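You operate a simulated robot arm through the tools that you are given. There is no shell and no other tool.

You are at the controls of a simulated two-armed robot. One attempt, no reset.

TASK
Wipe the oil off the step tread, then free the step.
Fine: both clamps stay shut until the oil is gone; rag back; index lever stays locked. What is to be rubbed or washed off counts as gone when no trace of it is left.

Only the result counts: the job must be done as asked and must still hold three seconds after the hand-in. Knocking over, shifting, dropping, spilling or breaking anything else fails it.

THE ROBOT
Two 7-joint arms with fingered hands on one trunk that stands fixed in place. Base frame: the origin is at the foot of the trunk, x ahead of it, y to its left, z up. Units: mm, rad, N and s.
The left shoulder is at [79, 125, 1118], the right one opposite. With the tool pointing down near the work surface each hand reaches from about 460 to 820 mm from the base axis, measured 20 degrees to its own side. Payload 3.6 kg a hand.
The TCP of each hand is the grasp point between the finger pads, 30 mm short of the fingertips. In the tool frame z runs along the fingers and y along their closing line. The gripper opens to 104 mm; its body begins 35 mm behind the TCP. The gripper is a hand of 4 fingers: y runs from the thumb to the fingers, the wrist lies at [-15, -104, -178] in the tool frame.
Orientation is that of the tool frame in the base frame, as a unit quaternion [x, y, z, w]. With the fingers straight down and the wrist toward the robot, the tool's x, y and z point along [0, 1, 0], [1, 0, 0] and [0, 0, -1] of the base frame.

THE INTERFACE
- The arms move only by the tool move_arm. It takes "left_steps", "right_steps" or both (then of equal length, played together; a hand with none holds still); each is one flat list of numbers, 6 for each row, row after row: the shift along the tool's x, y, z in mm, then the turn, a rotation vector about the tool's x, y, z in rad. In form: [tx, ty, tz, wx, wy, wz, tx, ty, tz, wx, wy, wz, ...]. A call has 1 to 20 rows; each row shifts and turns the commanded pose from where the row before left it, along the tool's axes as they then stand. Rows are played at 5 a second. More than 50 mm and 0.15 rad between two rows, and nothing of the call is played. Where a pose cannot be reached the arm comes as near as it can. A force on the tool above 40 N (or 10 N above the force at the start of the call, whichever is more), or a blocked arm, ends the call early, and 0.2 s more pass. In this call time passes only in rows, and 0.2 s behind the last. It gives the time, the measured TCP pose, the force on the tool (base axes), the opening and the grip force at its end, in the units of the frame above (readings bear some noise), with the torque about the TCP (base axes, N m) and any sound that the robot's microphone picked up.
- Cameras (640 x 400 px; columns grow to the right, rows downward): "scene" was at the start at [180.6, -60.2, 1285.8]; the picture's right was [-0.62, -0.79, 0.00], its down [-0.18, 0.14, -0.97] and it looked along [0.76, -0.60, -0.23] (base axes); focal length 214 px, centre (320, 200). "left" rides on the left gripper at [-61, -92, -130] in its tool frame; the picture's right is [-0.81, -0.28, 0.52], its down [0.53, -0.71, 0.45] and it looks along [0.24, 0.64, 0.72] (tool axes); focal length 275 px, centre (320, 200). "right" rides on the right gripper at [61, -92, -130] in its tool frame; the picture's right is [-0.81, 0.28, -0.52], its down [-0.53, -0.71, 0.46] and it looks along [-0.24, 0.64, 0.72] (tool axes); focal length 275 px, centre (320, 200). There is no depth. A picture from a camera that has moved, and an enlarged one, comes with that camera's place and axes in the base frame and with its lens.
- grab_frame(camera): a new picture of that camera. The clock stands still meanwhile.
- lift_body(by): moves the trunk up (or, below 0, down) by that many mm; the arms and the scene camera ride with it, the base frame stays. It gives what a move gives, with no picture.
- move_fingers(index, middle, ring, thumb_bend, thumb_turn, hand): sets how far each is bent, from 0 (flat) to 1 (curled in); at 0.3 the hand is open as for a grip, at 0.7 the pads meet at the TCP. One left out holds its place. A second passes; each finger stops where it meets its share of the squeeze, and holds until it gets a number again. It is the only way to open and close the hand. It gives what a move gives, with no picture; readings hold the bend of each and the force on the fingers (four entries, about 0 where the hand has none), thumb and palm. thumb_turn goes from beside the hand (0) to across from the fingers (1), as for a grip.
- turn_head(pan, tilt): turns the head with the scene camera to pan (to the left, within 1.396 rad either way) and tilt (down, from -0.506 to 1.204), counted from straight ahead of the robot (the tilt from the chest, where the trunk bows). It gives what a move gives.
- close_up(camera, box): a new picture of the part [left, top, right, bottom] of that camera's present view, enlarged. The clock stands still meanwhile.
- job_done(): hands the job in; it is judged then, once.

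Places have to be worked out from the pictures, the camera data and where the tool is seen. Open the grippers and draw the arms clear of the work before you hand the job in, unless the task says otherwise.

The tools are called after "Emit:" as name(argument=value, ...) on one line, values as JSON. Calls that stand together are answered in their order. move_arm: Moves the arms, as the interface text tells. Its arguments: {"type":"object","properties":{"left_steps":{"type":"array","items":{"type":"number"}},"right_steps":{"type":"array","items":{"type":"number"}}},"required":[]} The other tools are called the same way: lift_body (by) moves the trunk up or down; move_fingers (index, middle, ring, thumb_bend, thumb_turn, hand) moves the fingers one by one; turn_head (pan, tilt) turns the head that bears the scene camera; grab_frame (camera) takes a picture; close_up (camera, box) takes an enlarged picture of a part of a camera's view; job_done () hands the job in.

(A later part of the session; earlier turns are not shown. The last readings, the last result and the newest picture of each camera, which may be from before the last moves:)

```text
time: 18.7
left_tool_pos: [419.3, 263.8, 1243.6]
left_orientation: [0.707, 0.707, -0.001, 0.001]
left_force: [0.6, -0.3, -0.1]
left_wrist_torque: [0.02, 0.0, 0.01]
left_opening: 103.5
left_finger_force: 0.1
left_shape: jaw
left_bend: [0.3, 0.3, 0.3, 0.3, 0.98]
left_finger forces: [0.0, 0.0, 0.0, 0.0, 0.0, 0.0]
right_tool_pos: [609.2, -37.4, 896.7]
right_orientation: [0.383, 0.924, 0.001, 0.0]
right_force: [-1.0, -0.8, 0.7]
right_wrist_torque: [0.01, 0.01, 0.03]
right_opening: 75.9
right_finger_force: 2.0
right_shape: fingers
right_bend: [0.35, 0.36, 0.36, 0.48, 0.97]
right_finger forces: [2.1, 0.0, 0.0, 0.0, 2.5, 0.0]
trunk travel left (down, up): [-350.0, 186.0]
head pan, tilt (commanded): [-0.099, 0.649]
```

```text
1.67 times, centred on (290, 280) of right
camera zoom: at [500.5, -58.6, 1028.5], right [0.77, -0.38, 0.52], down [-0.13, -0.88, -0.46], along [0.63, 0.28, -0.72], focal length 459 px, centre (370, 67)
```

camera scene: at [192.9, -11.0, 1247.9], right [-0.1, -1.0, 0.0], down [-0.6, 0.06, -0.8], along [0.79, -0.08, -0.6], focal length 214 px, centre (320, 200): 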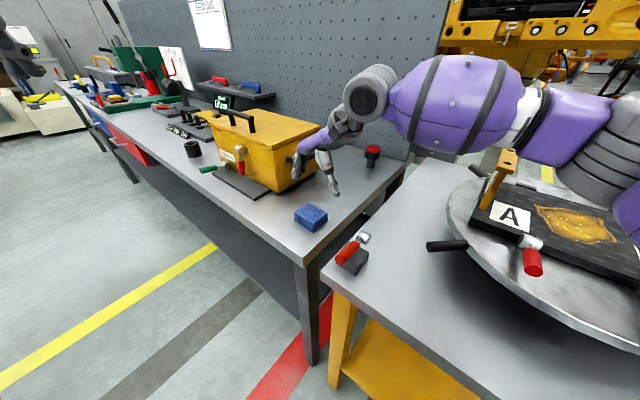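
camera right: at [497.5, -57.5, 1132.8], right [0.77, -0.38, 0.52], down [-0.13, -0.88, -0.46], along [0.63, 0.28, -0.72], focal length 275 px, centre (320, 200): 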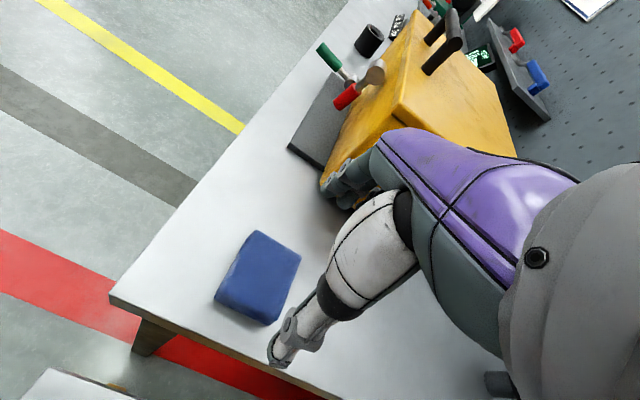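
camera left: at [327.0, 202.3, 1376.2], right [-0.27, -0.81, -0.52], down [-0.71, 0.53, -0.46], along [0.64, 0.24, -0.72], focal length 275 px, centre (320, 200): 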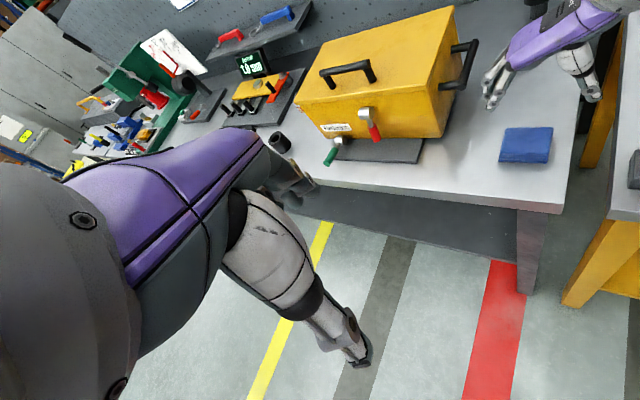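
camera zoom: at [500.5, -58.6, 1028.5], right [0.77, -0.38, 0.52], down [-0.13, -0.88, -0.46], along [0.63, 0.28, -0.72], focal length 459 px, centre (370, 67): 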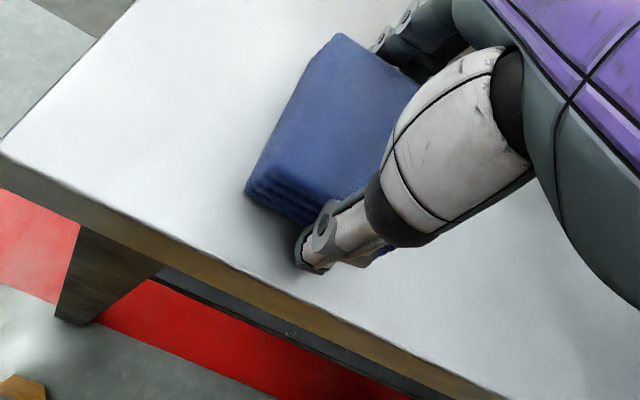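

The rag is now touched by index and thumb (2 N) and shifted a few mm toward the thumb. I increase the squeeze gradually.

Emit:
move_fingers(hand="right", index=0.45, middle=0.45, ring=0.45, thumb_bend=0.58)

Emit:
close_up(camera="left", box=[460, 60, 640, 200])

Emit:
close_up(camera="scene", box=[280, 150, 380, 240])

```text
time: 19.7
left_tool_pos: [419.4, 263.9, 1243.4]
left_orientation: [0.706, 0.708, -0.001, 0.0]
left_force: [0.5, -1.1, -0.8]
left_wrist_torque: [-0.01, -0.02, 0.02]
left_opening: 103.7
left_finger_force: 0.0
left_shape: jaw
left_bend: [0.3, 0.3, 0.3, 0.3, 0.98]
left_finger forces: [0.0, 0.0, 0.0, 0.0, 0.0, 0.0]
right_tool_pos: [607.8, -37.0, 897.5]
right_orientation: [0.383, 0.924, 0.002, 0.001]
right_force: [2.0, 0.8, 3.6]
right_wrist_torque: [0.13, -0.14, 0.0]
right_opening: 72.2
right_finger_force: 11.2
right_shape: fingers
right_bend: [0.37, 0.42, 0.42, 0.49, 0.97]
right_finger forces: [7.7, 3.1, 1.9, 0.0, 10.6, 0.0]
trunk travel left (down, up): [-350.0, 186.0]
head pan, tilt (commanded): [-0.099, 0.649]
```

```text
2.86 times, centred on (550, 130) of left
camera zoom: at [327.6, 202.4, 1376.1], right [-0.27, -0.81, -0.52], down [-0.71, 0.53, -0.46], along [0.64, 0.24, -0.73], focal length 786 px, centre (-337, 400)
```

zoom: 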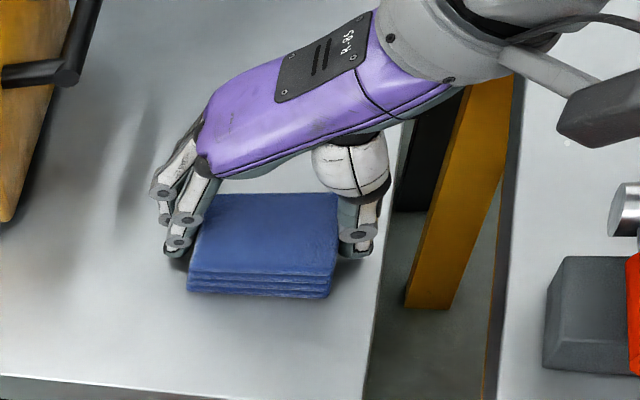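

```text
4.44 times, centred on (330, 195) of scene
camera zoom: at [193.5, -11.0, 1247.8], right [-0.1, -1.0, 0.0], down [-0.6, 0.06, -0.8], along [0.79, -0.08, -0.6], focal length 953 px, centre (276, 222)
```

zoom: 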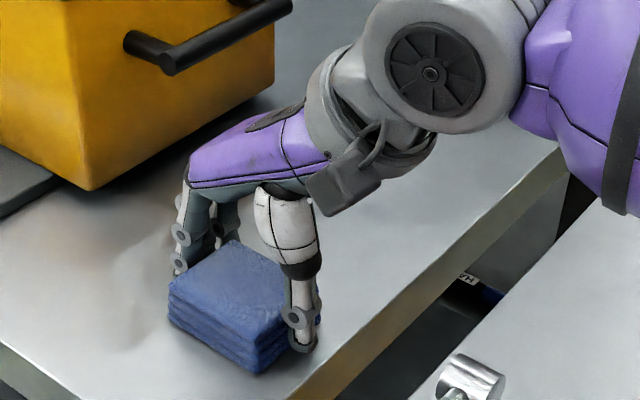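

All three fingers and the thumb hold it (11 N). I tighten a bit more so it won't slip while wiping.

Emit:
move_fingers(hand="right", index=0.5, middle=0.55, ring=0.55, thumb_bend=0.66)

Emit:
move_arm(right_steps=[0, 0, -10, 0, 0, 0, 0, 0, -15, 0, 0, 0])

Emit:
close_up(camera="left", box=[460, 60, 640, 200])

Emit:
close_up(camera="scene", box=[280, 150, 380, 240])

```text
time: 20.7
left_tool_pos: [419.1, 262.9, 1244.3]
left_orientation: [0.707, 0.708, -0.001, 0.001]
left_force: [0.7, -0.9, -0.8]
left_wrist_torque: [0.0, -0.03, 0.04]
left_opening: 103.6
left_finger_force: 0.0
left_shape: jaw
left_bend: [0.3, 0.3, 0.3, 0.3, 0.98]
left_finger forces: [0.0, 0.0, 0.1, 0.0, 0.0, 0.1]
right_tool_pos: [608.1, -36.7, 897.3]
right_orientation: [0.383, 0.924, 0.001, 0.001]
right_force: [1.0, 1.1, 5.9]
right_wrist_torque: [0.2, -0.28, 0.06]
right_opening: 70.2
right_finger_force: 21.7
right_shape: fingers
right_bend: [0.39, 0.45, 0.5, 0.5, 0.95]
right_finger forces: [11.1, 7.6, 4.7, 0.1, 20.3, 0.0]
trunk travel left (down, up): [-350.0, 186.0]
head pan, tilt (commanded): [-0.099, 0.649]
```

```text
time: 21.3
left_tool_pos: [419.7, 264.0, 1244.7]
left_orientation: [0.706, 0.708, -0.001, 0.001]
left_force: [0.6, 0.5, 0.5]
left_wrist_torque: [0.0, -0.02, 0.03]
left_opening: 103.8
left_finger_force: 0.1
left_shape: jaw
left_bend: [0.3, 0.3, 0.3, 0.3, 0.98]
left_finger forces: [0.0, 0.1, 0.0, 0.0, 0.0, 0.0]
right_tool_pos: [609.5, -38.4, 922.2]
right_orientation: [0.384, 0.923, -0.001, -0.001]
right_force: [-0.3, 0.0, 0.5]
right_wrist_torque: [0.01, 0.03, -0.01]
right_opening: 70.3
right_finger_force: 20.9
right_shape: fingers
right_bend: [0.4, 0.46, 0.5, 0.5, 0.95]
right_finger forces: [9.8, 7.1, 4.1, 0.0, 20.7, 0.0]
trunk travel left (down, up): [-350.0, 186.0]
head pan, tilt (commanded): [-0.099, 0.649]
```

```text
2.86 times, centred on (550, 130) of left
camera zoom: at [327.6, 202.3, 1376.1], right [-0.27, -0.81, -0.52], down [-0.71, 0.53, -0.46], along [0.64, 0.24, -0.73], focal length 786 px, centre (-337, 400)
```

zoom: 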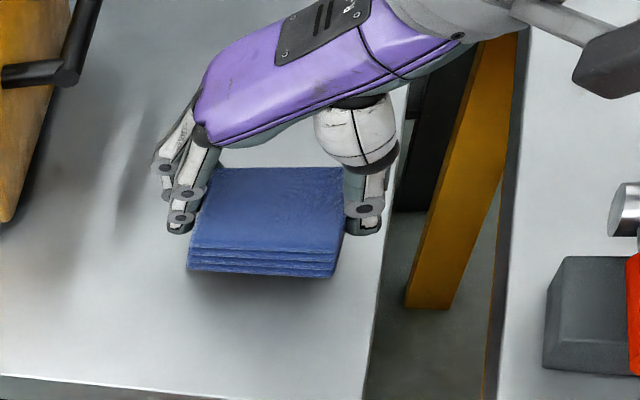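

```text
4.44 times, centred on (330, 195) of scene
camera zoom: at [193.5, -11.1, 1247.8], right [-0.1, -1.0, 0.0], down [-0.6, 0.06, -0.8], along [0.79, -0.08, -0.6], focal length 953 px, centre (276, 222)
```

zoom: 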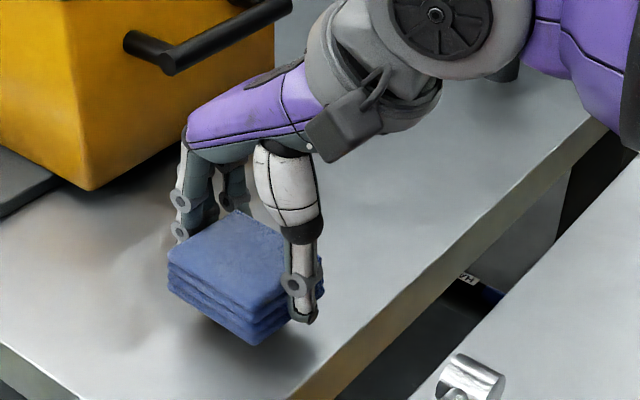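

The rag lifts fine, but its underside is level with the fingertips, so for wiping I want it to protrude. I set it down again, open slightly, rise 9 mm and regrip higher.

Emit:
move_arm(right_steps=[0, 0, 15, 0, 0, 0, 0, 0, 9, 0, 0, 0])

Emit:
move_fingers(hand="right", index=0.34, middle=0.34, ring=0.34, thumb_bend=0.45, thumb_turn=0.98)

Emit:
move_arm(right_steps=[0, 0, -5, 0, 0, 0, 0, 0, -5, 0, 0, 0])

Emit:
close_up(camera="left", box=[460, 60, 640, 200])

Emit:
close_up(camera="scene", box=[280, 150, 380, 240])

```text
time: 21.9
left_tool_pos: [418.1, 263.8, 1244.5]
left_orientation: [0.707, 0.708, -0.001, 0.001]
left_force: [0.2, 0.1, 0.1]
left_wrist_torque: [0.03, -0.02, 0.0]
left_opening: 103.6
left_finger_force: 0.1
left_shape: jaw
left_bend: [0.3, 0.3, 0.3, 0.3, 0.98]
left_finger forces: [0.0, 0.0, 0.0, 0.0, 0.0, 0.1]
right_tool_pos: [610.3, -39.4, 898.6]
right_orientation: [0.382, 0.924, 0.0, -0.001]
right_force: [-0.6, 1.1, 1.3]
right_wrist_torque: [0.02, -0.06, 0.03]
right_opening: 70.7
right_finger_force: 21.0
right_shape: fingers
right_bend: [0.4, 0.46, 0.5, 0.5, 0.95]
right_finger forces: [9.8, 7.2, 4.4, 0.0, 20.7, 0.1]
right hand out of reach, approached as far as the arm can: row 2
trunk travel left (down, up): [-350.0, 186.0]
head pan, tilt (commanded): [-0.099, 0.649]
```

```text
time: 22.9
left_tool_pos: [419.3, 263.5, 1243.7]
left_orientation: [0.706, 0.708, 0.0, 0.001]
left_force: [-0.5, -0.4, -0.7]
left_wrist_torque: [0.03, 0.01, -0.02]
left_opening: 103.9
left_finger_force: 0.0
left_shape: jaw
left_bend: [0.3, 0.3, 0.3, 0.3, 0.98]
left_finger forces: [0.0, 0.0, 0.0, 0.0, 0.0, 0.0]
right_tool_pos: [610.5, -39.1, 898.3]
right_orientation: [0.383, 0.924, 0.0, 0.0]
right_force: [-0.3, -0.7, -0.5]
right_wrist_torque: [-0.01, 0.01, 0.01]
right_opening: 79.8
right_finger_force: 0.5
right_shape: fingers
right_bend: [0.34, 0.34, 0.34, 0.45, 0.97]
right_finger forces: [0.1, 0.2, 0.0, 0.0, 0.1, 0.0]
trunk travel left (down, up): [-350.0, 186.0]
head pan, tilt (commanded): [-0.099, 0.649]
```

```text
time: 23.5
left_tool_pos: [418.9, 263.9, 1244.2]
left_orientation: [0.706, 0.708, -0.001, 0.0]
left_force: [0.1, 0.2, -0.1]
left_wrist_torque: [-0.03, 0.01, 0.0]
left_opening: 103.5
left_finger_force: 0.0
left_shape: jaw
left_bend: [0.3, 0.3, 0.3, 0.3, 0.98]
left_finger forces: [0.0, 0.1, 0.0, 0.0, 0.0, 0.1]
right_tool_pos: [609.8, -41.1, 907.9]
right_orientation: [0.382, 0.924, 0.0, 0.0]
right_force: [0.8, -0.4, -0.2]
right_wrist_torque: [0.0, 0.03, 0.0]
right_opening: 79.5
right_finger_force: 0.1
right_shape: fingers
right_bend: [0.34, 0.34, 0.34, 0.45, 0.97]
right_finger forces: [0.1, 0.0, 0.0, 0.0, 0.0, 0.0]
trunk travel left (down, up): [-350.0, 186.0]
head pan, tilt (commanded): [-0.099, 0.649]
```

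```text
2.86 times, centred on (550, 130) of left
camera zoom: at [327.6, 202.3, 1376.1], right [-0.27, -0.81, -0.52], down [-0.71, 0.53, -0.46], along [0.64, 0.24, -0.73], focal length 786 px, centre (-337, 400)
```

zoom: 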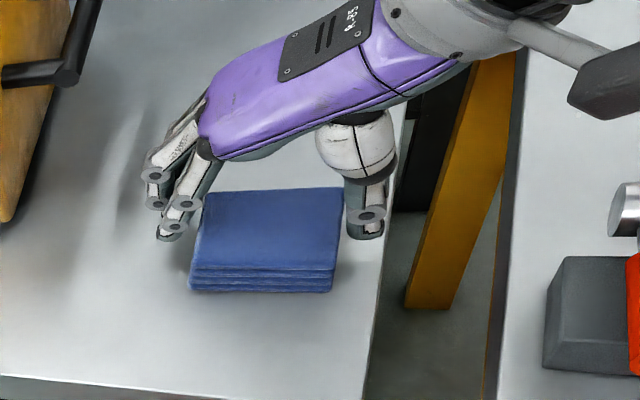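

```text
4.44 times, centred on (330, 195) of scene
camera zoom: at [193.5, -11.1, 1247.8], right [-0.1, -1.0, 0.0], down [-0.6, 0.06, -0.8], along [0.79, -0.08, -0.6], focal length 953 px, centre (276, 222)
```

zoom: 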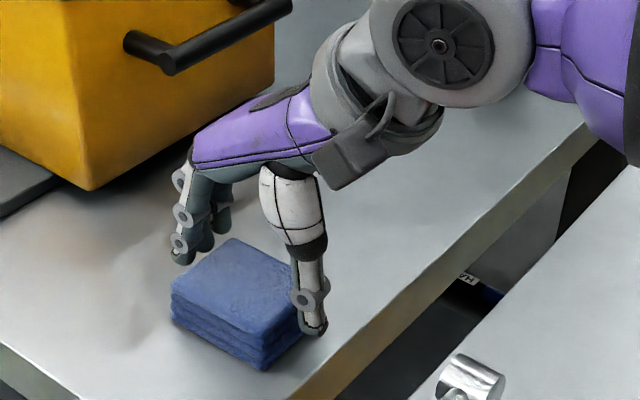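

The rag now sits about 4 mm off along tool x; I shift 3 mm and regrip at this higher level.

Emit:
move_arm(right_steps=[-3, 0, 0, 0, 0, 0])

Emit:
move_fingers(hand="right", index=0.45, middle=0.47, ring=0.47, thumb_bend=0.6)

Emit:
move_fingers(hand="right", index=0.52, middle=0.56, ring=0.56, thumb_bend=0.67)

Emit:
close_up(camera="left", box=[460, 60, 640, 200])

Emit:
close_up(camera="scene", box=[280, 150, 380, 240])

```text
time: 23.9
left_tool_pos: [418.9, 262.7, 1243.2]
left_orientation: [0.706, 0.708, -0.001, 0.0]
left_force: [-0.2, -1.1, -0.6]
left_wrist_torque: [-0.01, 0.0, -0.01]
left_opening: 103.7
left_finger_force: 0.1
left_shape: jaw
left_bend: [0.3, 0.3, 0.3, 0.3, 0.98]
left_finger forces: [0.0, 0.0, 0.0, 0.1, 0.0, 0.0]
right_tool_pos: [613.5, -41.2, 907.8]
right_orientation: [0.383, 0.924, 0.0, 0.0]
right_force: [-0.6, 0.3, 1.0]
right_wrist_torque: [0.0, 0.02, -0.04]
right_opening: 79.6
right_finger_force: 0.0
right_shape: fingers
right_bend: [0.34, 0.34, 0.34, 0.45, 0.97]
right_finger forces: [0.0, 0.0, 0.0, 0.1, 0.0, 0.0]
trunk travel left (down, up): [-350.0, 186.0]
head pan, tilt (commanded): [-0.099, 0.649]
```

```text
time: 24.9
left_tool_pos: [419.1, 263.1, 1242.6]
left_orientation: [0.706, 0.708, 0.0, 0.0]
left_force: [-0.5, 0.2, -0.2]
left_wrist_torque: [-0.03, 0.0, 0.02]
left_opening: 103.3
left_finger_force: 0.1
left_shape: jaw
left_bend: [0.3, 0.3, 0.3, 0.3, 0.98]
left_finger forces: [0.1, 0.0, 0.0, 0.1, 0.0, 0.1]
right_tool_pos: [614.0, -41.6, 908.7]
right_orientation: [0.382, 0.924, 0.0, 0.0]
right_force: [0.4, 0.1, 2.2]
right_wrist_torque: [0.09, -0.1, -0.03]
right_opening: 68.6
right_finger_force: 10.1
right_shape: fingers
right_bend: [0.39, 0.41, 0.47, 0.5, 0.98]
right_finger forces: [5.3, 5.2, 0.1, 0.0, 10.1, 0.0]
trunk travel left (down, up): [-350.0, 186.0]
head pan, tilt (commanded): [-0.099, 0.649]
```

```text
time: 25.9
left_tool_pos: [419.0, 263.5, 1242.6]
left_orientation: [0.707, 0.707, -0.001, 0.001]
left_force: [0.9, -0.5, 0.8]
left_wrist_torque: [0.03, -0.01, -0.02]
left_opening: 103.4
left_finger_force: 0.1
left_shape: jaw
left_bend: [0.3, 0.3, 0.3, 0.3, 0.98]
left_finger forces: [0.0, 0.1, 0.1, 0.1, 0.1, 0.0]
right_tool_pos: [611.3, -43.3, 908.8]
right_orientation: [0.383, 0.924, 0.0, 0.0]
right_force: [1.4, 0.0, 2.9]
right_wrist_torque: [0.14, -0.15, 0.0]
right_opening: 67.7
right_finger_force: 14.7
right_shape: fingers
right_bend: [0.42, 0.44, 0.56, 0.49, 0.98]
right_finger forces: [8.3, 7.7, 0.1, 0.0, 14.2, 0.0]
trunk travel left (down, up): [-350.0, 186.0]
head pan, tilt (commanded): [-0.099, 0.649]
```

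```text
2.86 times, centred on (550, 130) of left
camera zoom: at [327.6, 202.4, 1376.1], right [-0.27, -0.81, -0.52], down [-0.71, 0.53, -0.46], along [0.64, 0.24, -0.73], focal length 786 px, centre (-337, 400)
```

zoom: 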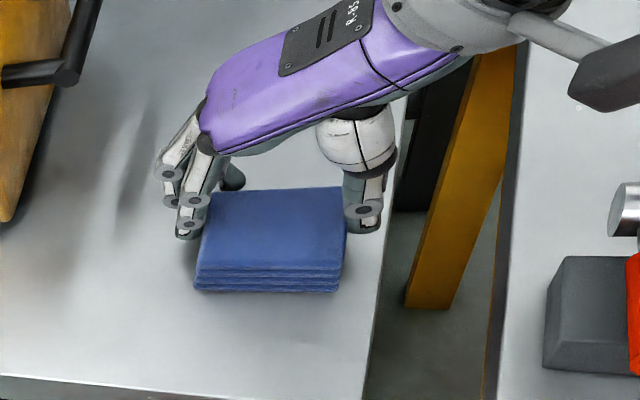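

```text
4.44 times, centred on (330, 195) of scene
camera zoom: at [193.5, -11.0, 1247.8], right [-0.1, -1.0, 0.0], down [-0.6, 0.06, -0.8], along [0.79, -0.08, -0.6], focal length 953 px, centre (276, 222)
```

zoom: 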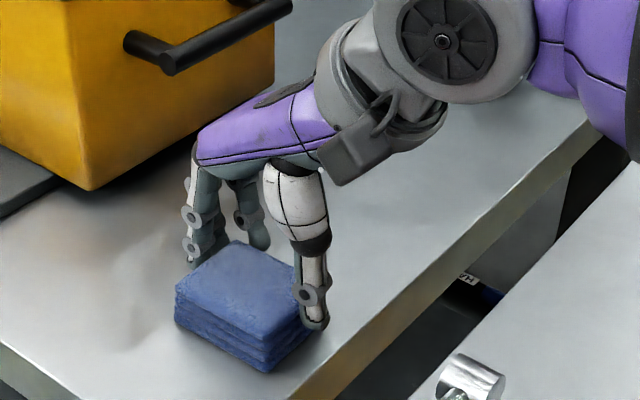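

The ring finger slipped past the rag's edge, so I reopen, move about 7 mm along +tool x and regrip so all three fingers bear on it.

Emit:
move_fingers(hand="right", index=0.34, middle=0.34, ring=0.34, thumb_bend=0.44)

Emit:
move_arm(right_steps=[7, 0, 0, 0, 0, 0])

Emit:
close_up(camera="left", box=[460, 60, 640, 200])

```text
time: 26.9
left_tool_pos: [418.7, 264.7, 1244.8]
left_orientation: [0.707, 0.708, -0.001, 0.001]
left_force: [0.3, -0.3, 0.6]
left_wrist_torque: [-0.01, -0.01, -0.01]
left_opening: 103.5
left_finger_force: 0.0
left_shape: jaw
left_bend: [0.3, 0.3, 0.3, 0.3, 0.98]
left_finger forces: [0.1, 0.0, 0.0, 0.0, 0.0, 0.0]
right_tool_pos: [612.0, -43.5, 908.8]
right_orientation: [0.383, 0.924, 0.0, 0.0]
right_force: [0.6, 0.1, -0.6]
right_wrist_torque: [-0.02, 0.01, -0.01]
right_opening: 80.1
right_finger_force: 0.2
right_shape: fingers
right_bend: [0.34, 0.34, 0.34, 0.44, 0.97]
right_finger forces: [0.0, 0.1, 0.0, 0.1, 0.2, 0.0]
trunk travel left (down, up): [-350.0, 186.0]
head pan, tilt (commanded): [-0.099, 0.649]
```

```text
time: 27.3
left_tool_pos: [418.9, 265.2, 1243.7]
left_orientation: [0.707, 0.708, -0.001, 0.0]
left_force: [-0.3, 0.2, -0.7]
left_wrist_torque: [0.01, 0.0, -0.02]
left_opening: 103.7
left_finger_force: 0.1
left_shape: jaw
left_bend: [0.3, 0.3, 0.3, 0.3, 0.98]
left_finger forces: [0.1, 0.0, 0.1, 0.1, 0.0, 0.0]
right_tool_pos: [606.7, -38.0, 908.9]
right_orientation: [0.382, 0.924, 0.0, 0.0]
right_force: [-0.5, 0.6, 0.0]
right_wrist_torque: [-0.01, -0.01, -0.01]
right_opening: 80.5
right_finger_force: 0.0
right_shape: fingers
right_bend: [0.34, 0.34, 0.34, 0.44, 0.97]
right_finger forces: [0.1, 0.0, 0.1, 0.0, 0.1, 0.1]
trunk travel left (down, up): [-350.0, 186.0]
head pan, tilt (commanded): [-0.099, 0.649]
```

```text
2.86 times, centred on (550, 130) of left
camera zoom: at [327.6, 202.3, 1376.1], right [-0.27, -0.81, -0.52], down [-0.71, 0.53, -0.46], along [0.64, 0.24, -0.73], focal length 786 px, centre (-337, 400)
```

zoom: 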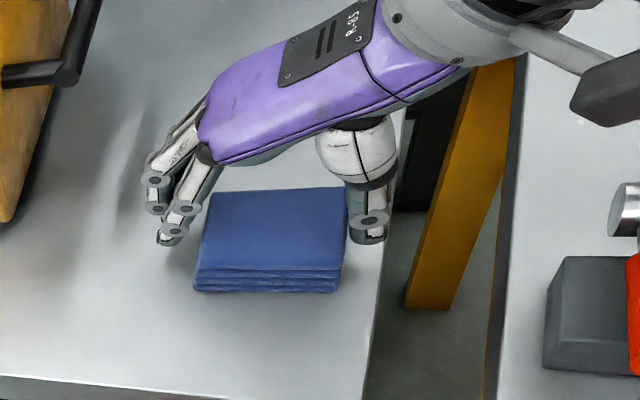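

Fingers and thumb now flank the rag centrally. I close again.

Emit:
move_fingers(hand="right", index=0.45, middle=0.47, ring=0.47, thumb_bend=0.58)

Emit:
move_fingers(hand="right", index=0.55, middle=0.56, ring=0.56, thumb_bend=0.67)

Emit:
close_up(camera="left", box=[460, 60, 640, 200])

Emit:
close_up(camera="scene", box=[280, 150, 380, 240])

```text
time: 28.3
left_tool_pos: [419.4, 263.4, 1243.9]
left_orientation: [0.706, 0.708, -0.001, 0.001]
left_force: [0.1, 0.4, -0.3]
left_wrist_torque: [-0.03, 0.02, 0.0]
left_opening: 103.7
left_finger_force: 0.0
left_shape: jaw
left_bend: [0.3, 0.3, 0.3, 0.3, 0.98]
left_finger forces: [0.0, 0.0, 0.0, 0.0, 0.1, 0.1]
right_tool_pos: [607.9, -37.6, 909.3]
right_orientation: [0.382, 0.924, 0.0, -0.001]
right_force: [0.0, 0.3, 1.2]
right_wrist_torque: [0.07, -0.06, -0.01]
right_opening: 68.8
right_finger_force: 9.4
right_shape: fingers
right_bend: [0.41, 0.43, 0.43, 0.48, 0.97]
right_finger forces: [3.3, 3.6, 3.3, 0.1, 9.6, 0.0]
trunk travel left (down, up): [-350.0, 186.0]
head pan, tilt (commanded): [-0.099, 0.649]
```

```text
time: 29.3
left_tool_pos: [418.3, 263.7, 1243.3]
left_orientation: [0.707, 0.708, 0.0, 0.001]
left_force: [-0.1, -1.1, 0.0]
left_wrist_torque: [0.0, -0.01, -0.03]
left_opening: 103.7
left_finger_force: 0.0
left_shape: jaw
left_bend: [0.3, 0.3, 0.3, 0.3, 0.98]
left_finger forces: [0.0, 0.0, 0.0, 0.0, 0.0, 0.0]
right_tool_pos: [607.6, -38.2, 910.0]
right_orientation: [0.383, 0.924, -0.001, 0.0]
right_force: [0.8, 0.9, 3.4]
right_wrist_torque: [0.08, -0.15, 0.02]
right_opening: 67.7
right_finger_force: 20.4
right_shape: fingers
right_bend: [0.45, 0.47, 0.51, 0.47, 0.97]
right_finger forces: [8.1, 7.7, 5.7, 0.0, 18.6, 0.0]
trunk travel left (down, up): [-350.0, 186.0]
head pan, tilt (commanded): [-0.099, 0.649]
```

```text
2.86 times, centred on (550, 130) of left
camera zoom: at [327.5, 202.3, 1376.1], right [-0.27, -0.81, -0.52], down [-0.71, 0.53, -0.46], along [0.64, 0.24, -0.73], focal length 786 px, centre (-337, 400)
```

zoom: 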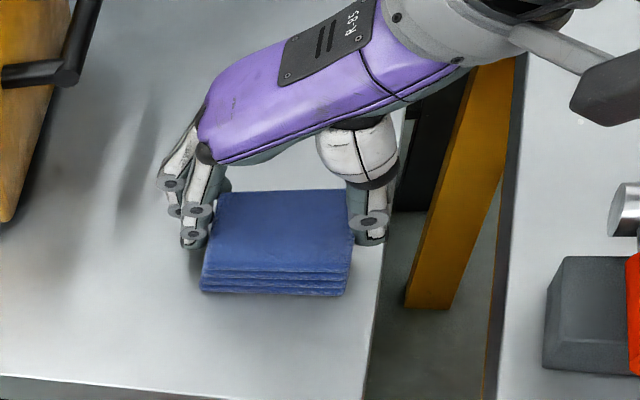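

```text
4.44 times, centred on (330, 195) of scene
camera zoom: at [193.4, -11.0, 1247.8], right [-0.1, -1.0, 0.0], down [-0.6, 0.06, -0.8], along [0.79, -0.08, -0.6], focal length 953 px, centre (276, 222)
```

zoom: 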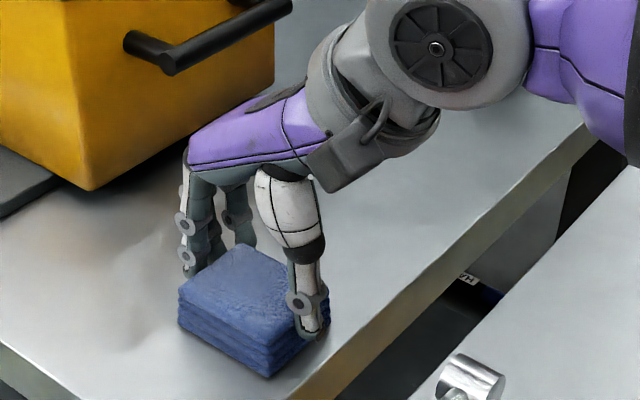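

All fingers grip the rag well (about 20 N). I lift while backing off along tool y to z about 1110, then check the grip.

Emit:
move_arm(right_steps=[0, 0, -15, 0, 0, 0, 0, -8, -25, 0, 0, 0, 0, -12, -27, 0, 0, 0, 0, -14, -27, 0, 0, 0, 0, -14, -27, 0, 0, 0, 0, -16, -27, 0, 0, 0, 0, -16, -27, 0, 0, 0, 0, -16, -25, 0, 0, 0])

Emit:
close_up(camera="left", box=[420, 0, 640, 160])

Emit:
close_up(camera="right", box=[160, 100, 480, 400])

Emit:
grab_frame(camera="scene")

```text
time: 31.1
left_tool_pos: [417.8, 263.3, 1244.5]
left_orientation: [0.706, 0.708, 0.0, 0.0]
left_force: [-0.9, -0.8, 0.0]
left_wrist_torque: [0.02, 0.01, 0.01]
left_opening: 103.7
left_finger_force: 0.0
left_shape: jaw
left_bend: [0.3, 0.3, 0.3, 0.3, 0.98]
left_finger forces: [0.0, 0.1, 0.1, 0.0, 0.0, 0.0]
right_tool_pos: [538.6, -106.3, 1109.1]
right_orientation: [0.382, 0.924, 0.0, 0.0]
right_force: [-0.8, -0.2, 0.1]
right_wrist_torque: [0.03, -0.03, 0.04]
right_opening: 67.4
right_finger_force: 19.0
right_shape: fingers
right_bend: [0.45, 0.47, 0.51, 0.47, 0.97]
right_finger forces: [7.9, 7.3, 5.7, 0.0, 18.7, 0.1]
trunk travel left (down, up): [-350.0, 186.0]
head pan, tilt (commanded): [-0.099, 0.649]
```

```text
2.50 times, centred on (530, 80) of left
camera zoom: at [327.3, 201.9, 1376.2], right [-0.27, -0.81, -0.52], down [-0.71, 0.53, -0.46], along [0.64, 0.24, -0.72], focal length 688 px, centre (-205, 500)
```

zoom: 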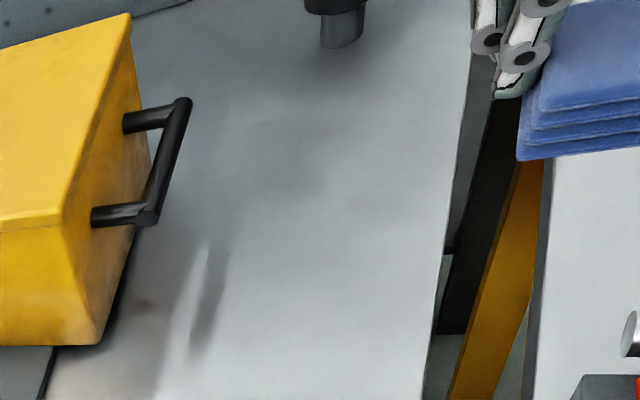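

```text
1.33 times, centred on (320, 250) of right
camera zoom: at [431.6, -126.0, 1240.1], right [0.77, -0.38, 0.52], down [-0.13, -0.88, -0.46], along [0.63, 0.28, -0.72], focal length 367 px, centre (320, 133)
```

zoom: 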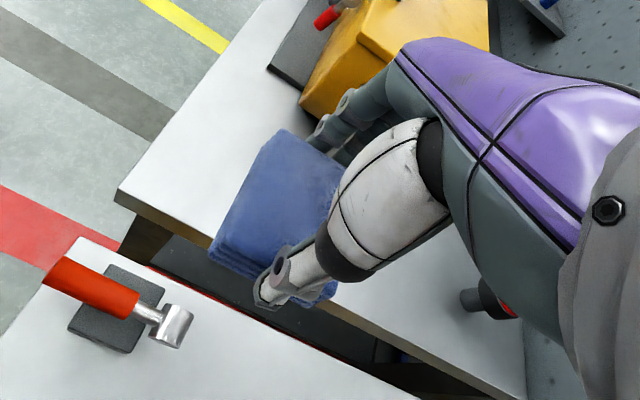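

```text
taken
camera scene: at [193.3, -11.4, 1247.9], right [-0.1, -1.0, 0.0], down [-0.6, 0.06, -0.8], along [0.79, -0.08, -0.6], focal length 214 px, centre (320, 200)
```

scene: 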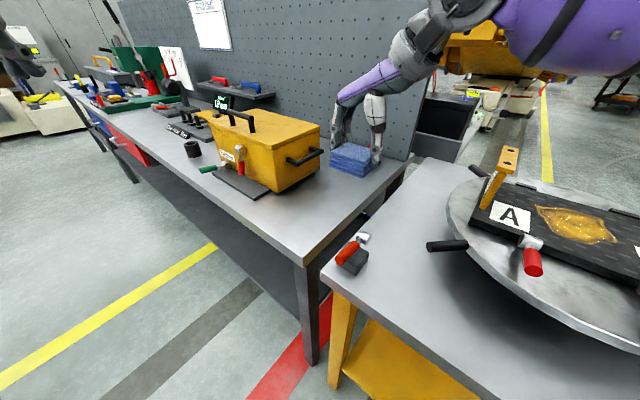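

The rag hangs securely. I rotate to yaw 0 and then move across toward the near side of the turntable at the same height.

Emit:
close_up(camera="scene", box=[300, 70, 420, 190])

Emit:
move_arm(right_steps=[0, -10, 0, 0, 0, 0.131, 0, -10, 0, 0, 0, 0.131, 0, -10, 0, 0, 0, 0.131, 0, -10, 0, 0, 0, 0.131, 0, -10, 0, 0, 0, 0.131, 0, -10, 0, 0, 0, 0.13, -30, -17, 0, 0, 0, 0, -30, -17, 0, 0, 0, 0, -30, -17, 0, 0, 0, 0, -30, -17, 0, 0, 0, 0, -30, -17, 0, 0, 0, 0])

Emit:
turn_head(pan=-0.75, tilt=0.6)

Emit:
grab_frame(camera="scene")

Emit:
grab_frame(camera="right")

```text
3.33 times, centred on (360, 130) of scene
camera zoom: at [193.3, -11.4, 1247.9], right [-0.1, -1.0, 0.0], down [-0.6, 0.06, -0.8], along [0.79, -0.08, -0.6], focal length 715 px, centre (187, 433)
```

zoom: 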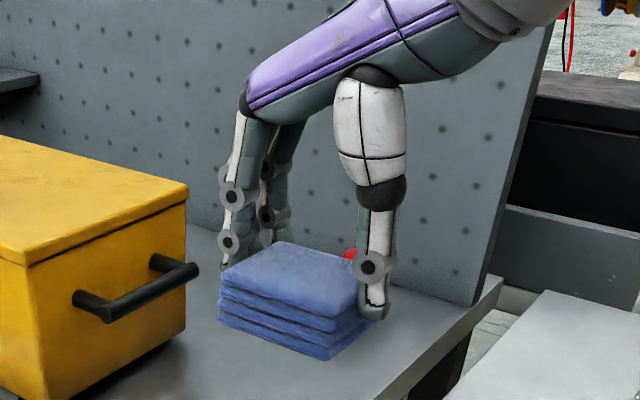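

```text
time: 33.5
left_tool_pos: [418.6, 262.7, 1243.9]
left_orientation: [0.706, 0.708, 0.0, 0.0]
left_force: [-0.5, -0.2, 0.0]
left_wrist_torque: [0.01, -0.03, 0.01]
left_opening: 103.7
left_finger_force: 0.0
left_shape: jaw
left_bend: [0.3, 0.3, 0.3, 0.3, 0.98]
left_finger forces: [0.1, 0.0, 0.1, 0.0, 0.0, 0.1]
right_tool_pos: [399.2, -283.0, 1107.1]
right_orientation: [0.707, 0.708, -0.001, 0.001]
right_force: [-1.3, -0.6, -0.6]
right_wrist_torque: [-0.02, -0.01, 0.02]
right_opening: 67.4
right_finger_force: 19.8
right_shape: fingers
right_bend: [0.45, 0.47, 0.51, 0.47, 0.97]
right_finger forces: [7.9, 7.2, 6.0, 0.0, 18.7, 0.1]
trunk travel left (down, up): [-350.0, 186.0]
head pan, tilt (commanded): [-0.099, 0.649]
```

```text
time: 34.5
left_tool_pos: [419.7, 263.8, 1244.1]
left_orientation: [0.706, 0.708, 0.0, 0.001]
left_force: [0.0, -0.5, 0.1]
left_wrist_torque: [-0.03, 0.0, -0.04]
left_opening: 103.5
left_finger_force: 0.1
left_shape: jaw
left_bend: [0.3, 0.3, 0.3, 0.3, 0.98]
left_finger forces: [0.0, 0.0, 0.0, 0.0, 0.0, 0.1]
right_tool_pos: [400.0, -280.8, 1107.6]
right_orientation: [0.707, 0.707, 0.0, -0.001]
right_force: [-0.5, 0.2, -1.1]
right_wrist_torque: [0.01, 0.02, -0.01]
right_opening: 67.3
right_finger_force: 19.8
right_shape: fingers
right_bend: [0.45, 0.47, 0.51, 0.47, 0.97]
right_finger forces: [7.8, 7.2, 5.9, 0.1, 18.6, 0.1]
trunk travel left (down, up): [-350.0, 186.0]
head pan, tilt (commanded): [-0.75, 0.6]
```

```text
taken
camera scene: at [172.0, -62.6, 1252.1], right [-0.68, -0.73, 0.0], down [-0.41, 0.38, -0.83], along [0.6, -0.56, -0.56], focal length 214 px, centre (320, 200)
```

scene: 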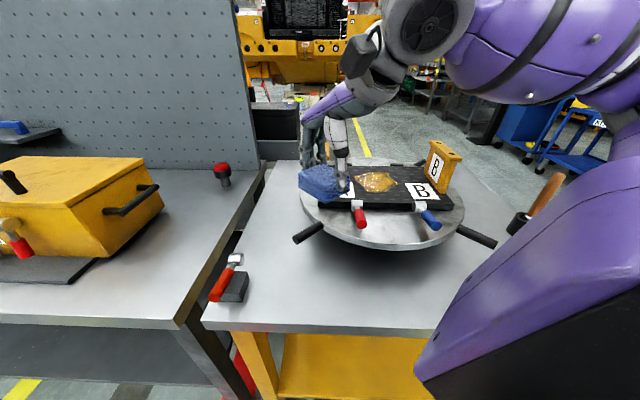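

```text
taken
camera right: at [308.8, -219.5, 1239.1], right [0.28, -0.81, 0.52], down [-0.71, -0.53, -0.46], along [0.64, -0.24, -0.72], focal length 275 px, centre (320, 200)
```

right: 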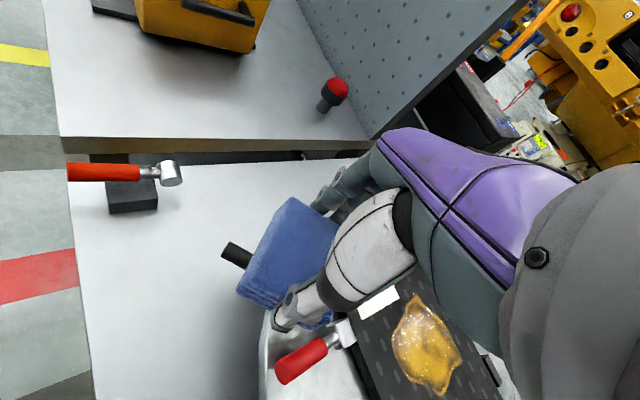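

The oil triangulates to about (438, -510, 970). I move on toward the near side of the tread and yaw to -45 degrees to face it.

Emit:
move_arm(right_steps=[-35, -20, 0, 0, 0, 0, -35, -20, 0, 0, 0, 0, -30, -10, 0, 0, 0, 0, 0, 0, 0, 0, 0, 0.131, 0, 0, 0, 0, 0, 0.131, 0, 0, 0, 0, 0, 0.131, 0, 0, 0, 0, 0, 0.131, 0, 0, 0, 0, 0, 0.131, 0, 0, 0, 0, 0, 0.13])

Emit:
grab_frame(camera="scene")

Emit:
grab_frame(camera="right")

```text
time: 36.5
left_tool_pos: [418.5, 263.2, 1243.4]
left_orientation: [0.706, 0.708, 0.0, 0.001]
left_force: [-0.3, -0.8, -1.1]
left_wrist_torque: [0.02, -0.01, -0.02]
left_opening: 103.6
left_finger_force: 0.1
left_shape: jaw
left_bend: [0.3, 0.3, 0.3, 0.3, 0.98]
left_finger forces: [0.0, 0.0, 0.1, 0.1, 0.0, 0.0]
right_tool_pos: [352.2, -379.1, 1109.1]
right_orientation: [0.906, 0.423, 0.0, 0.001]
right_force: [-0.1, 0.2, -0.5]
right_wrist_torque: [-0.02, -0.02, -0.01]
right_opening: 66.9
right_finger_force: 19.7
right_shape: fingers
right_bend: [0.45, 0.47, 0.51, 0.47, 0.97]
right_finger forces: [8.1, 7.2, 6.0, 0.1, 18.4, 0.0]
right hand out of reach, approached as far as the arm can: row 9
trunk travel left (down, up): [-350.0, 186.0]
head pan, tilt (commanded): [-0.75, 0.6]
```

```text
taken
camera scene: at [172.1, -62.7, 1252.0], right [-0.68, -0.73, 0.0], down [-0.41, 0.39, -0.83], along [0.6, -0.56, -0.57], focal length 214 px, centre (320, 200)
```

scene: 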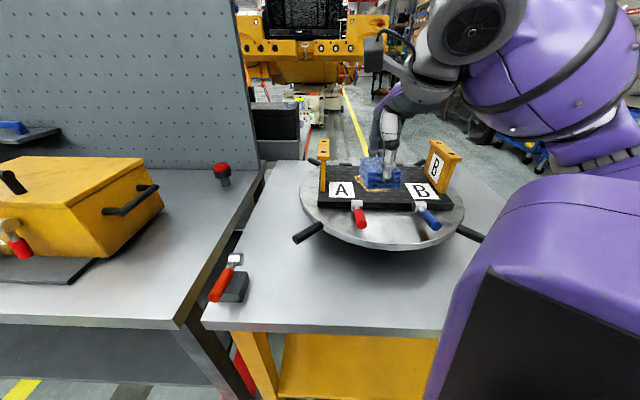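

```text
taken
camera right: at [323.3, -272.4, 1240.5], right [-0.31, -0.8, 0.52], down [-0.89, 0.05, -0.46], along [0.34, -0.6, -0.72], focal length 275 px, centre (320, 200)
```

right: 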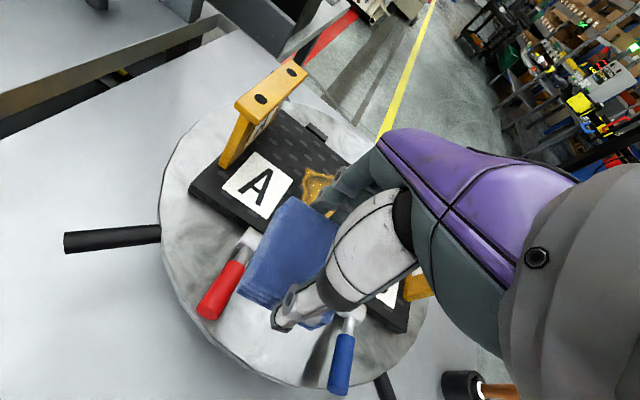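

Rag and tread are now both visible: label A at (471, -413), oil centre about (440, -515) spanning roughly +/-57 mm, tread top z about 970. I move forward over the oil, staying about 40 mm above it.

Emit:
move_arm(right_steps=[-12, 38, 0, 0, 0, 0, -12, 39, 5, 0, 0, 0, -12, 39, 15, 0, 0, 0, -12, 39, 20, 0, 0, 0])

Emit:
grab_frame(camera="scene")

Emit:
grab_frame(camera="right")

Emit:
close_up(camera="scene", box=[300, 110, 480, 260])

```text
time: 37.5
left_tool_pos: [419.1, 263.8, 1244.1]
left_orientation: [0.707, 0.707, 0.0, 0.001]
left_force: [0.7, 0.7, -1.0]
left_wrist_torque: [0.01, 0.0, -0.02]
left_opening: 103.7
left_finger_force: 0.0
left_shape: jaw
left_bend: [0.3, 0.3, 0.3, 0.3, 0.98]
left_finger forces: [0.0, 0.0, 0.0, 0.1, 0.1, 0.0]
right_tool_pos: [442.9, -521.4, 1067.1]
right_orientation: [0.906, 0.423, 0.0, 0.0]
right_force: [0.5, -0.3, 0.9]
right_wrist_torque: [0.02, 0.0, 0.02]
right_opening: 67.4
right_finger_force: 20.2
right_shape: fingers
right_bend: [0.45, 0.48, 0.51, 0.47, 0.97]
right_finger forces: [8.1, 7.1, 6.0, 0.0, 18.6, 0.0]
trunk travel left (down, up): [-350.0, 186.0]
head pan, tilt (commanded): [-0.75, 0.6]
```

```text
taken
camera scene: at [172.1, -63.1, 1252.0], right [-0.68, -0.73, 0.0], down [-0.41, 0.39, -0.82], along [0.6, -0.56, -0.57], focal length 214 px, centre (320, 200)
```

scene: 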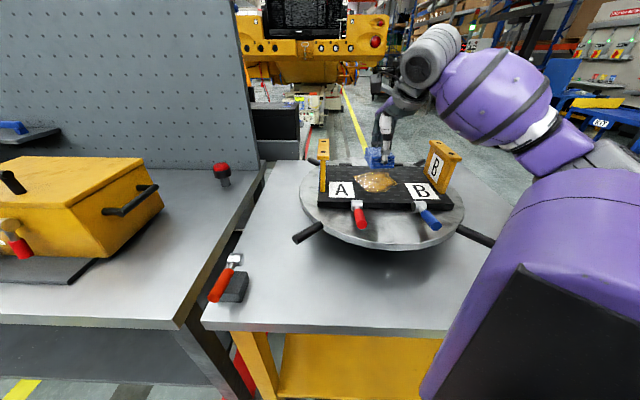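

```text
taken
camera right: at [411.7, -413.5, 1199.2], right [-0.31, -0.8, 0.52], down [-0.89, 0.05, -0.45], along [0.34, -0.6, -0.72], focal length 275 px, centre (320, 200)
```

right: 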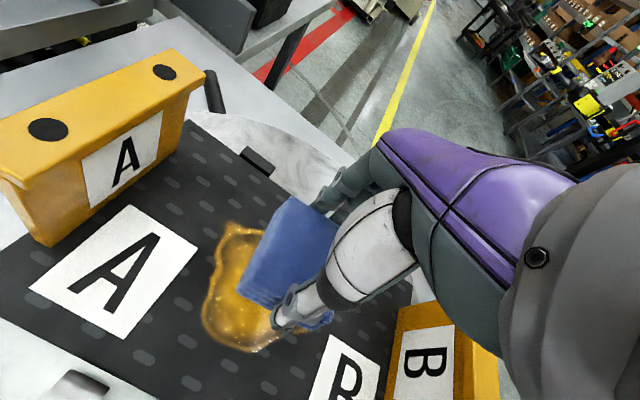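

```text
2.67 times, centred on (390, 185) of scene
camera zoom: at [172.1, -63.1, 1252.0], right [-0.68, -0.73, 0.0], down [-0.41, 0.39, -0.82], along [0.6, -0.56, -0.57], focal length 572 px, centre (133, 240)
```

zoom: 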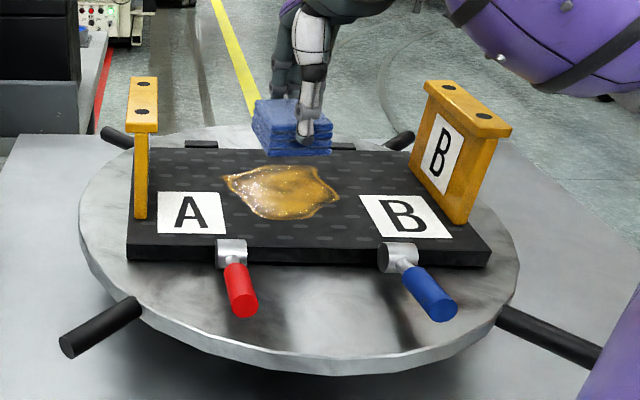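

The view is good: the rag is above the oil, with clear room to both yellow brackets. I align yaw to -45 degrees and go down about 38 mm to near contact.

Emit:
move_arm(right_steps=[0, 0, 10, 0, 0, 0.087, 0, 0, 10, 0, 0, 0, 0, 0, 10, 0, 0, 0, 0, 0, 8, 0, 0, 0])

Emit:
close_up(camera="scene", box=[300, 110, 480, 260])

Emit:
grab_frame(camera="right")

```text
time: 38.5
left_tool_pos: [419.7, 263.7, 1243.9]
left_orientation: [0.706, 0.708, -0.001, 0.001]
left_force: [-0.4, 1.0, -1.4]
left_wrist_torque: [-0.01, 0.03, -0.02]
left_opening: 103.5
left_finger_force: 0.0
left_shape: jaw
left_bend: [0.3, 0.3, 0.3, 0.3, 0.98]
left_finger forces: [0.0, 0.0, 0.0, 0.1, 0.1, 0.0]
right_tool_pos: [438.8, -518.0, 1031.0]
right_orientation: [0.923, 0.384, 0.0, 0.0]
right_force: [-0.2, -1.1, 0.3]
right_wrist_torque: [0.01, -0.01, -0.03]
right_opening: 67.1
right_finger_force: 20.3
right_shape: fingers
right_bend: [0.45, 0.48, 0.51, 0.47, 0.97]
right_finger forces: [8.1, 7.3, 6.0, 0.0, 18.6, 0.1]
trunk travel left (down, up): [-350.0, 186.0]
head pan, tilt (commanded): [-0.75, 0.6]
```

```text
2.67 times, centred on (390, 185) of scene
camera zoom: at [171.9, -62.8, 1252.1], right [-0.68, -0.73, 0.0], down [-0.41, 0.39, -0.83], along [0.6, -0.56, -0.56], focal length 572 px, centre (133, 240)
```

zoom: 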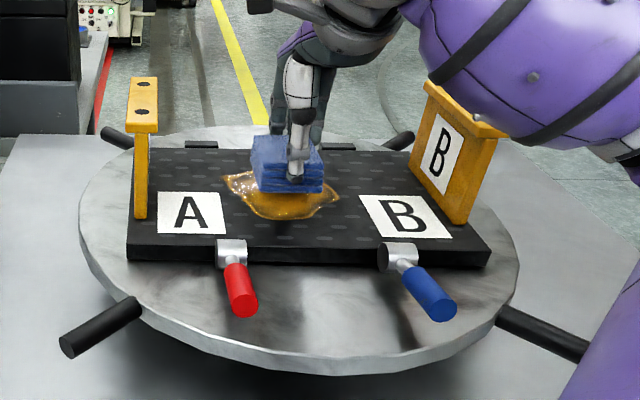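

```text
taken
camera right: at [418.4, -409.1, 1162.6], right [-0.38, -0.77, 0.52], down [-0.88, 0.13, -0.45], along [0.28, -0.63, -0.72], focal length 275 px, centre (320, 200)
```

right: 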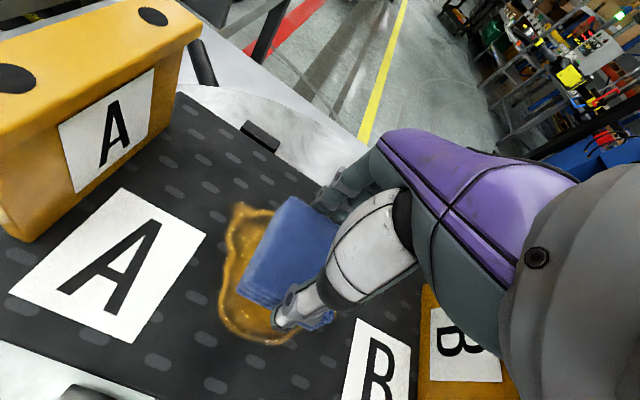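

The forearm is getting near bracket B in the picture; I check the full view to judge clearance before going lower.

Emit:
grab_frame(camera="scene")

Emit:
close_up(camera="scene", box=[380, 60, 600, 200])

Emit:
grab_frame(camera="left")

```text
taken
camera scene: at [171.9, -62.8, 1252.1], right [-0.68, -0.73, 0.0], down [-0.41, 0.39, -0.83], along [0.6, -0.56, -0.56], focal length 214 px, centre (320, 200)
```

scene: 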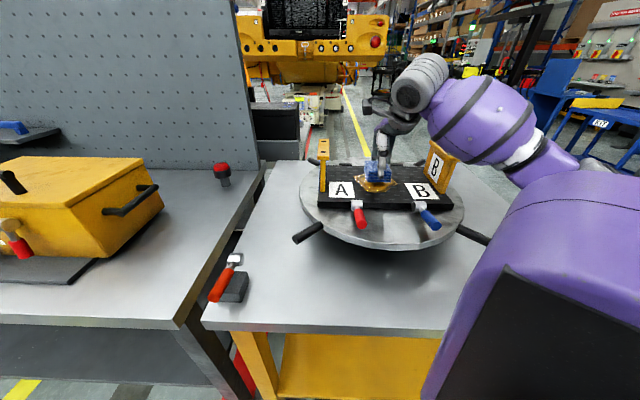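

```text
2.86 times, centred on (490, 130) of scene
camera zoom: at [171.9, -62.8, 1252.1], right [-0.68, -0.73, 0.0], down [-0.41, 0.39, -0.83], along [0.6, -0.56, -0.56], focal length 613 px, centre (-166, 400)
```

zoom: 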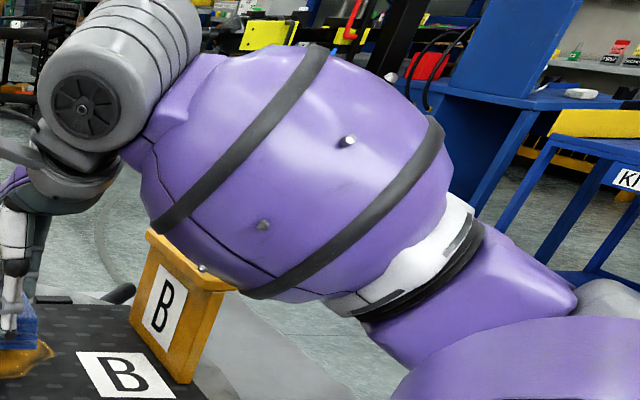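

```text
taken
camera left: at [327.7, 202.2, 1376.1], right [-0.27, -0.81, -0.52], down [-0.71, 0.53, -0.46], along [0.64, 0.24, -0.73], focal length 275 px, centre (320, 200)
```

left: 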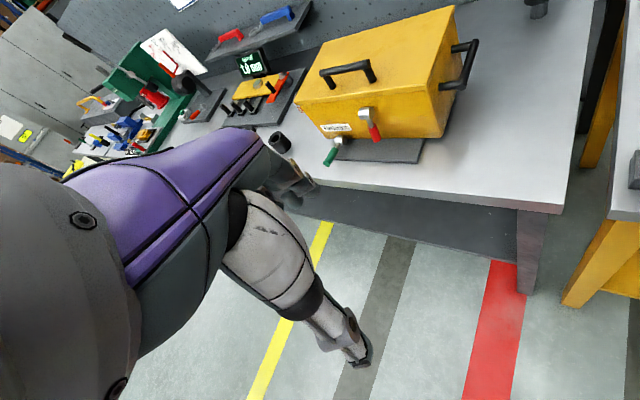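

Recomputed: the brackets are only ~68 mm tall (tops z ~1040) at u = ±150 mm from the oil along the tread, so forearm and hand are clear. I descend in small steps to find contact.

Emit:
move_arm(right_steps=[0, 0, 4, 0, 0, 0, 0, 0, 3, 0, 0, 0, 0, 0, 3, 0, 0, 0])

Emit:
close_up(camera="scene", box=[330, 130, 430, 220])

```text
time: 39.3
left_tool_pos: [418.3, 263.3, 1243.1]
left_orientation: [0.706, 0.708, 0.0, 0.001]
left_force: [0.5, -0.3, -1.0]
left_wrist_torque: [0.01, 0.03, -0.01]
left_opening: 103.8
left_finger_force: 0.1
left_shape: jaw
left_bend: [0.3, 0.3, 0.3, 0.3, 0.98]
left_finger forces: [0.0, 0.0, 0.0, 0.0, 0.0, 0.0]
right_tool_pos: [440.7, -517.6, 1021.5]
right_orientation: [0.924, 0.383, 0.0, 0.001]
right_force: [-0.3, 1.0, 0.0]
right_wrist_torque: [-0.02, 0.03, -0.03]
right_opening: 67.1
right_finger_force: 19.6
right_shape: fingers
right_bend: [0.45, 0.48, 0.51, 0.47, 0.97]
right_finger forces: [8.2, 7.3, 6.0, 0.0, 18.6, 0.0]
trunk travel left (down, up): [-350.0, 186.0]
head pan, tilt (commanded): [-0.75, 0.6]
```

```text
4.44 times, centred on (380, 175) of scene
camera zoom: at [171.9, -62.8, 1252.1], right [-0.68, -0.73, 0.0], down [-0.41, 0.39, -0.83], along [0.6, -0.56, -0.56], focal length 953 px, centre (53, 311)
```

zoom: 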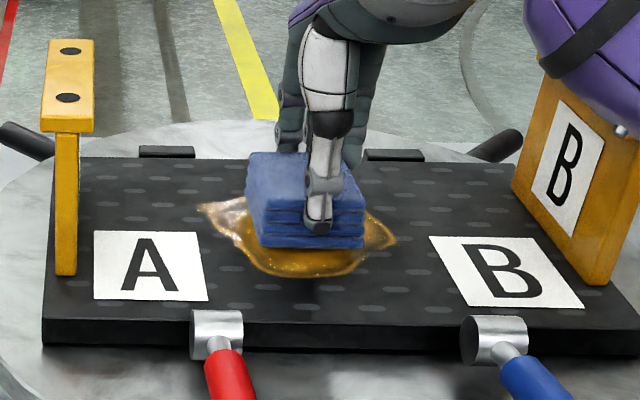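

No contact yet at z 1021.5; the rag's underside visibly protrudes below the thumb. I continue down in small steps.

Emit:
move_arm(right_steps=[0, 0, 3, 0, 0, 0, 0, 0, 2, 0, 0, 0])

Emit:
move_arm(right_steps=[0, 0, 2, 0, 0, 0, 0, 0, 2, 0, 0, 0])

```text
time: 39.9
left_tool_pos: [418.5, 263.0, 1243.4]
left_orientation: [0.706, 0.708, 0.0, 0.001]
left_force: [0.2, 0.2, 0.5]
left_wrist_torque: [0.02, 0.0, 0.02]
left_opening: 104.0
left_finger_force: 0.1
left_shape: jaw
left_bend: [0.3, 0.3, 0.3, 0.3, 0.98]
left_finger forces: [0.0, 0.0, 0.0, 0.0, 0.0, 0.0]
right_tool_pos: [439.7, -516.3, 1015.8]
right_orientation: [0.924, 0.383, 0.0, 0.0]
right_force: [-0.3, -0.4, 0.0]
right_wrist_torque: [0.0, -0.03, -0.05]
right_opening: 67.2
right_finger_force: 20.3
right_shape: fingers
right_bend: [0.45, 0.48, 0.51, 0.47, 0.97]
right_finger forces: [8.1, 7.1, 6.0, 0.0, 18.6, 0.0]
trunk travel left (down, up): [-350.0, 186.0]
head pan, tilt (commanded): [-0.75, 0.6]
```

```text
time: 40.5
left_tool_pos: [418.7, 262.7, 1243.2]
left_orientation: [0.707, 0.708, -0.001, 0.0]
left_force: [-0.4, -0.2, -0.9]
left_wrist_torque: [-0.02, -0.02, 0.0]
left_opening: 103.6
left_finger_force: 0.0
left_shape: jaw
left_bend: [0.3, 0.3, 0.3, 0.3, 0.98]
left_finger forces: [0.0, 0.0, 0.0, 0.1, 0.0, 0.0]
right_tool_pos: [441.0, -517.6, 1013.3]
right_orientation: [0.923, 0.384, 0.001, 0.001]
right_force: [-1.9, 0.0, 3.6]
right_wrist_torque: [-0.16, -0.09, -0.02]
right_opening: 67.4
right_finger_force: 20.0
right_shape: fingers
right_bend: [0.45, 0.48, 0.51, 0.47, 0.97]
right_finger forces: [7.8, 7.2, 6.2, 0.0, 19.0, 0.0]
trunk travel left (down, up): [-350.0, 186.0]
head pan, tilt (commanded): [-0.75, 0.6]
```

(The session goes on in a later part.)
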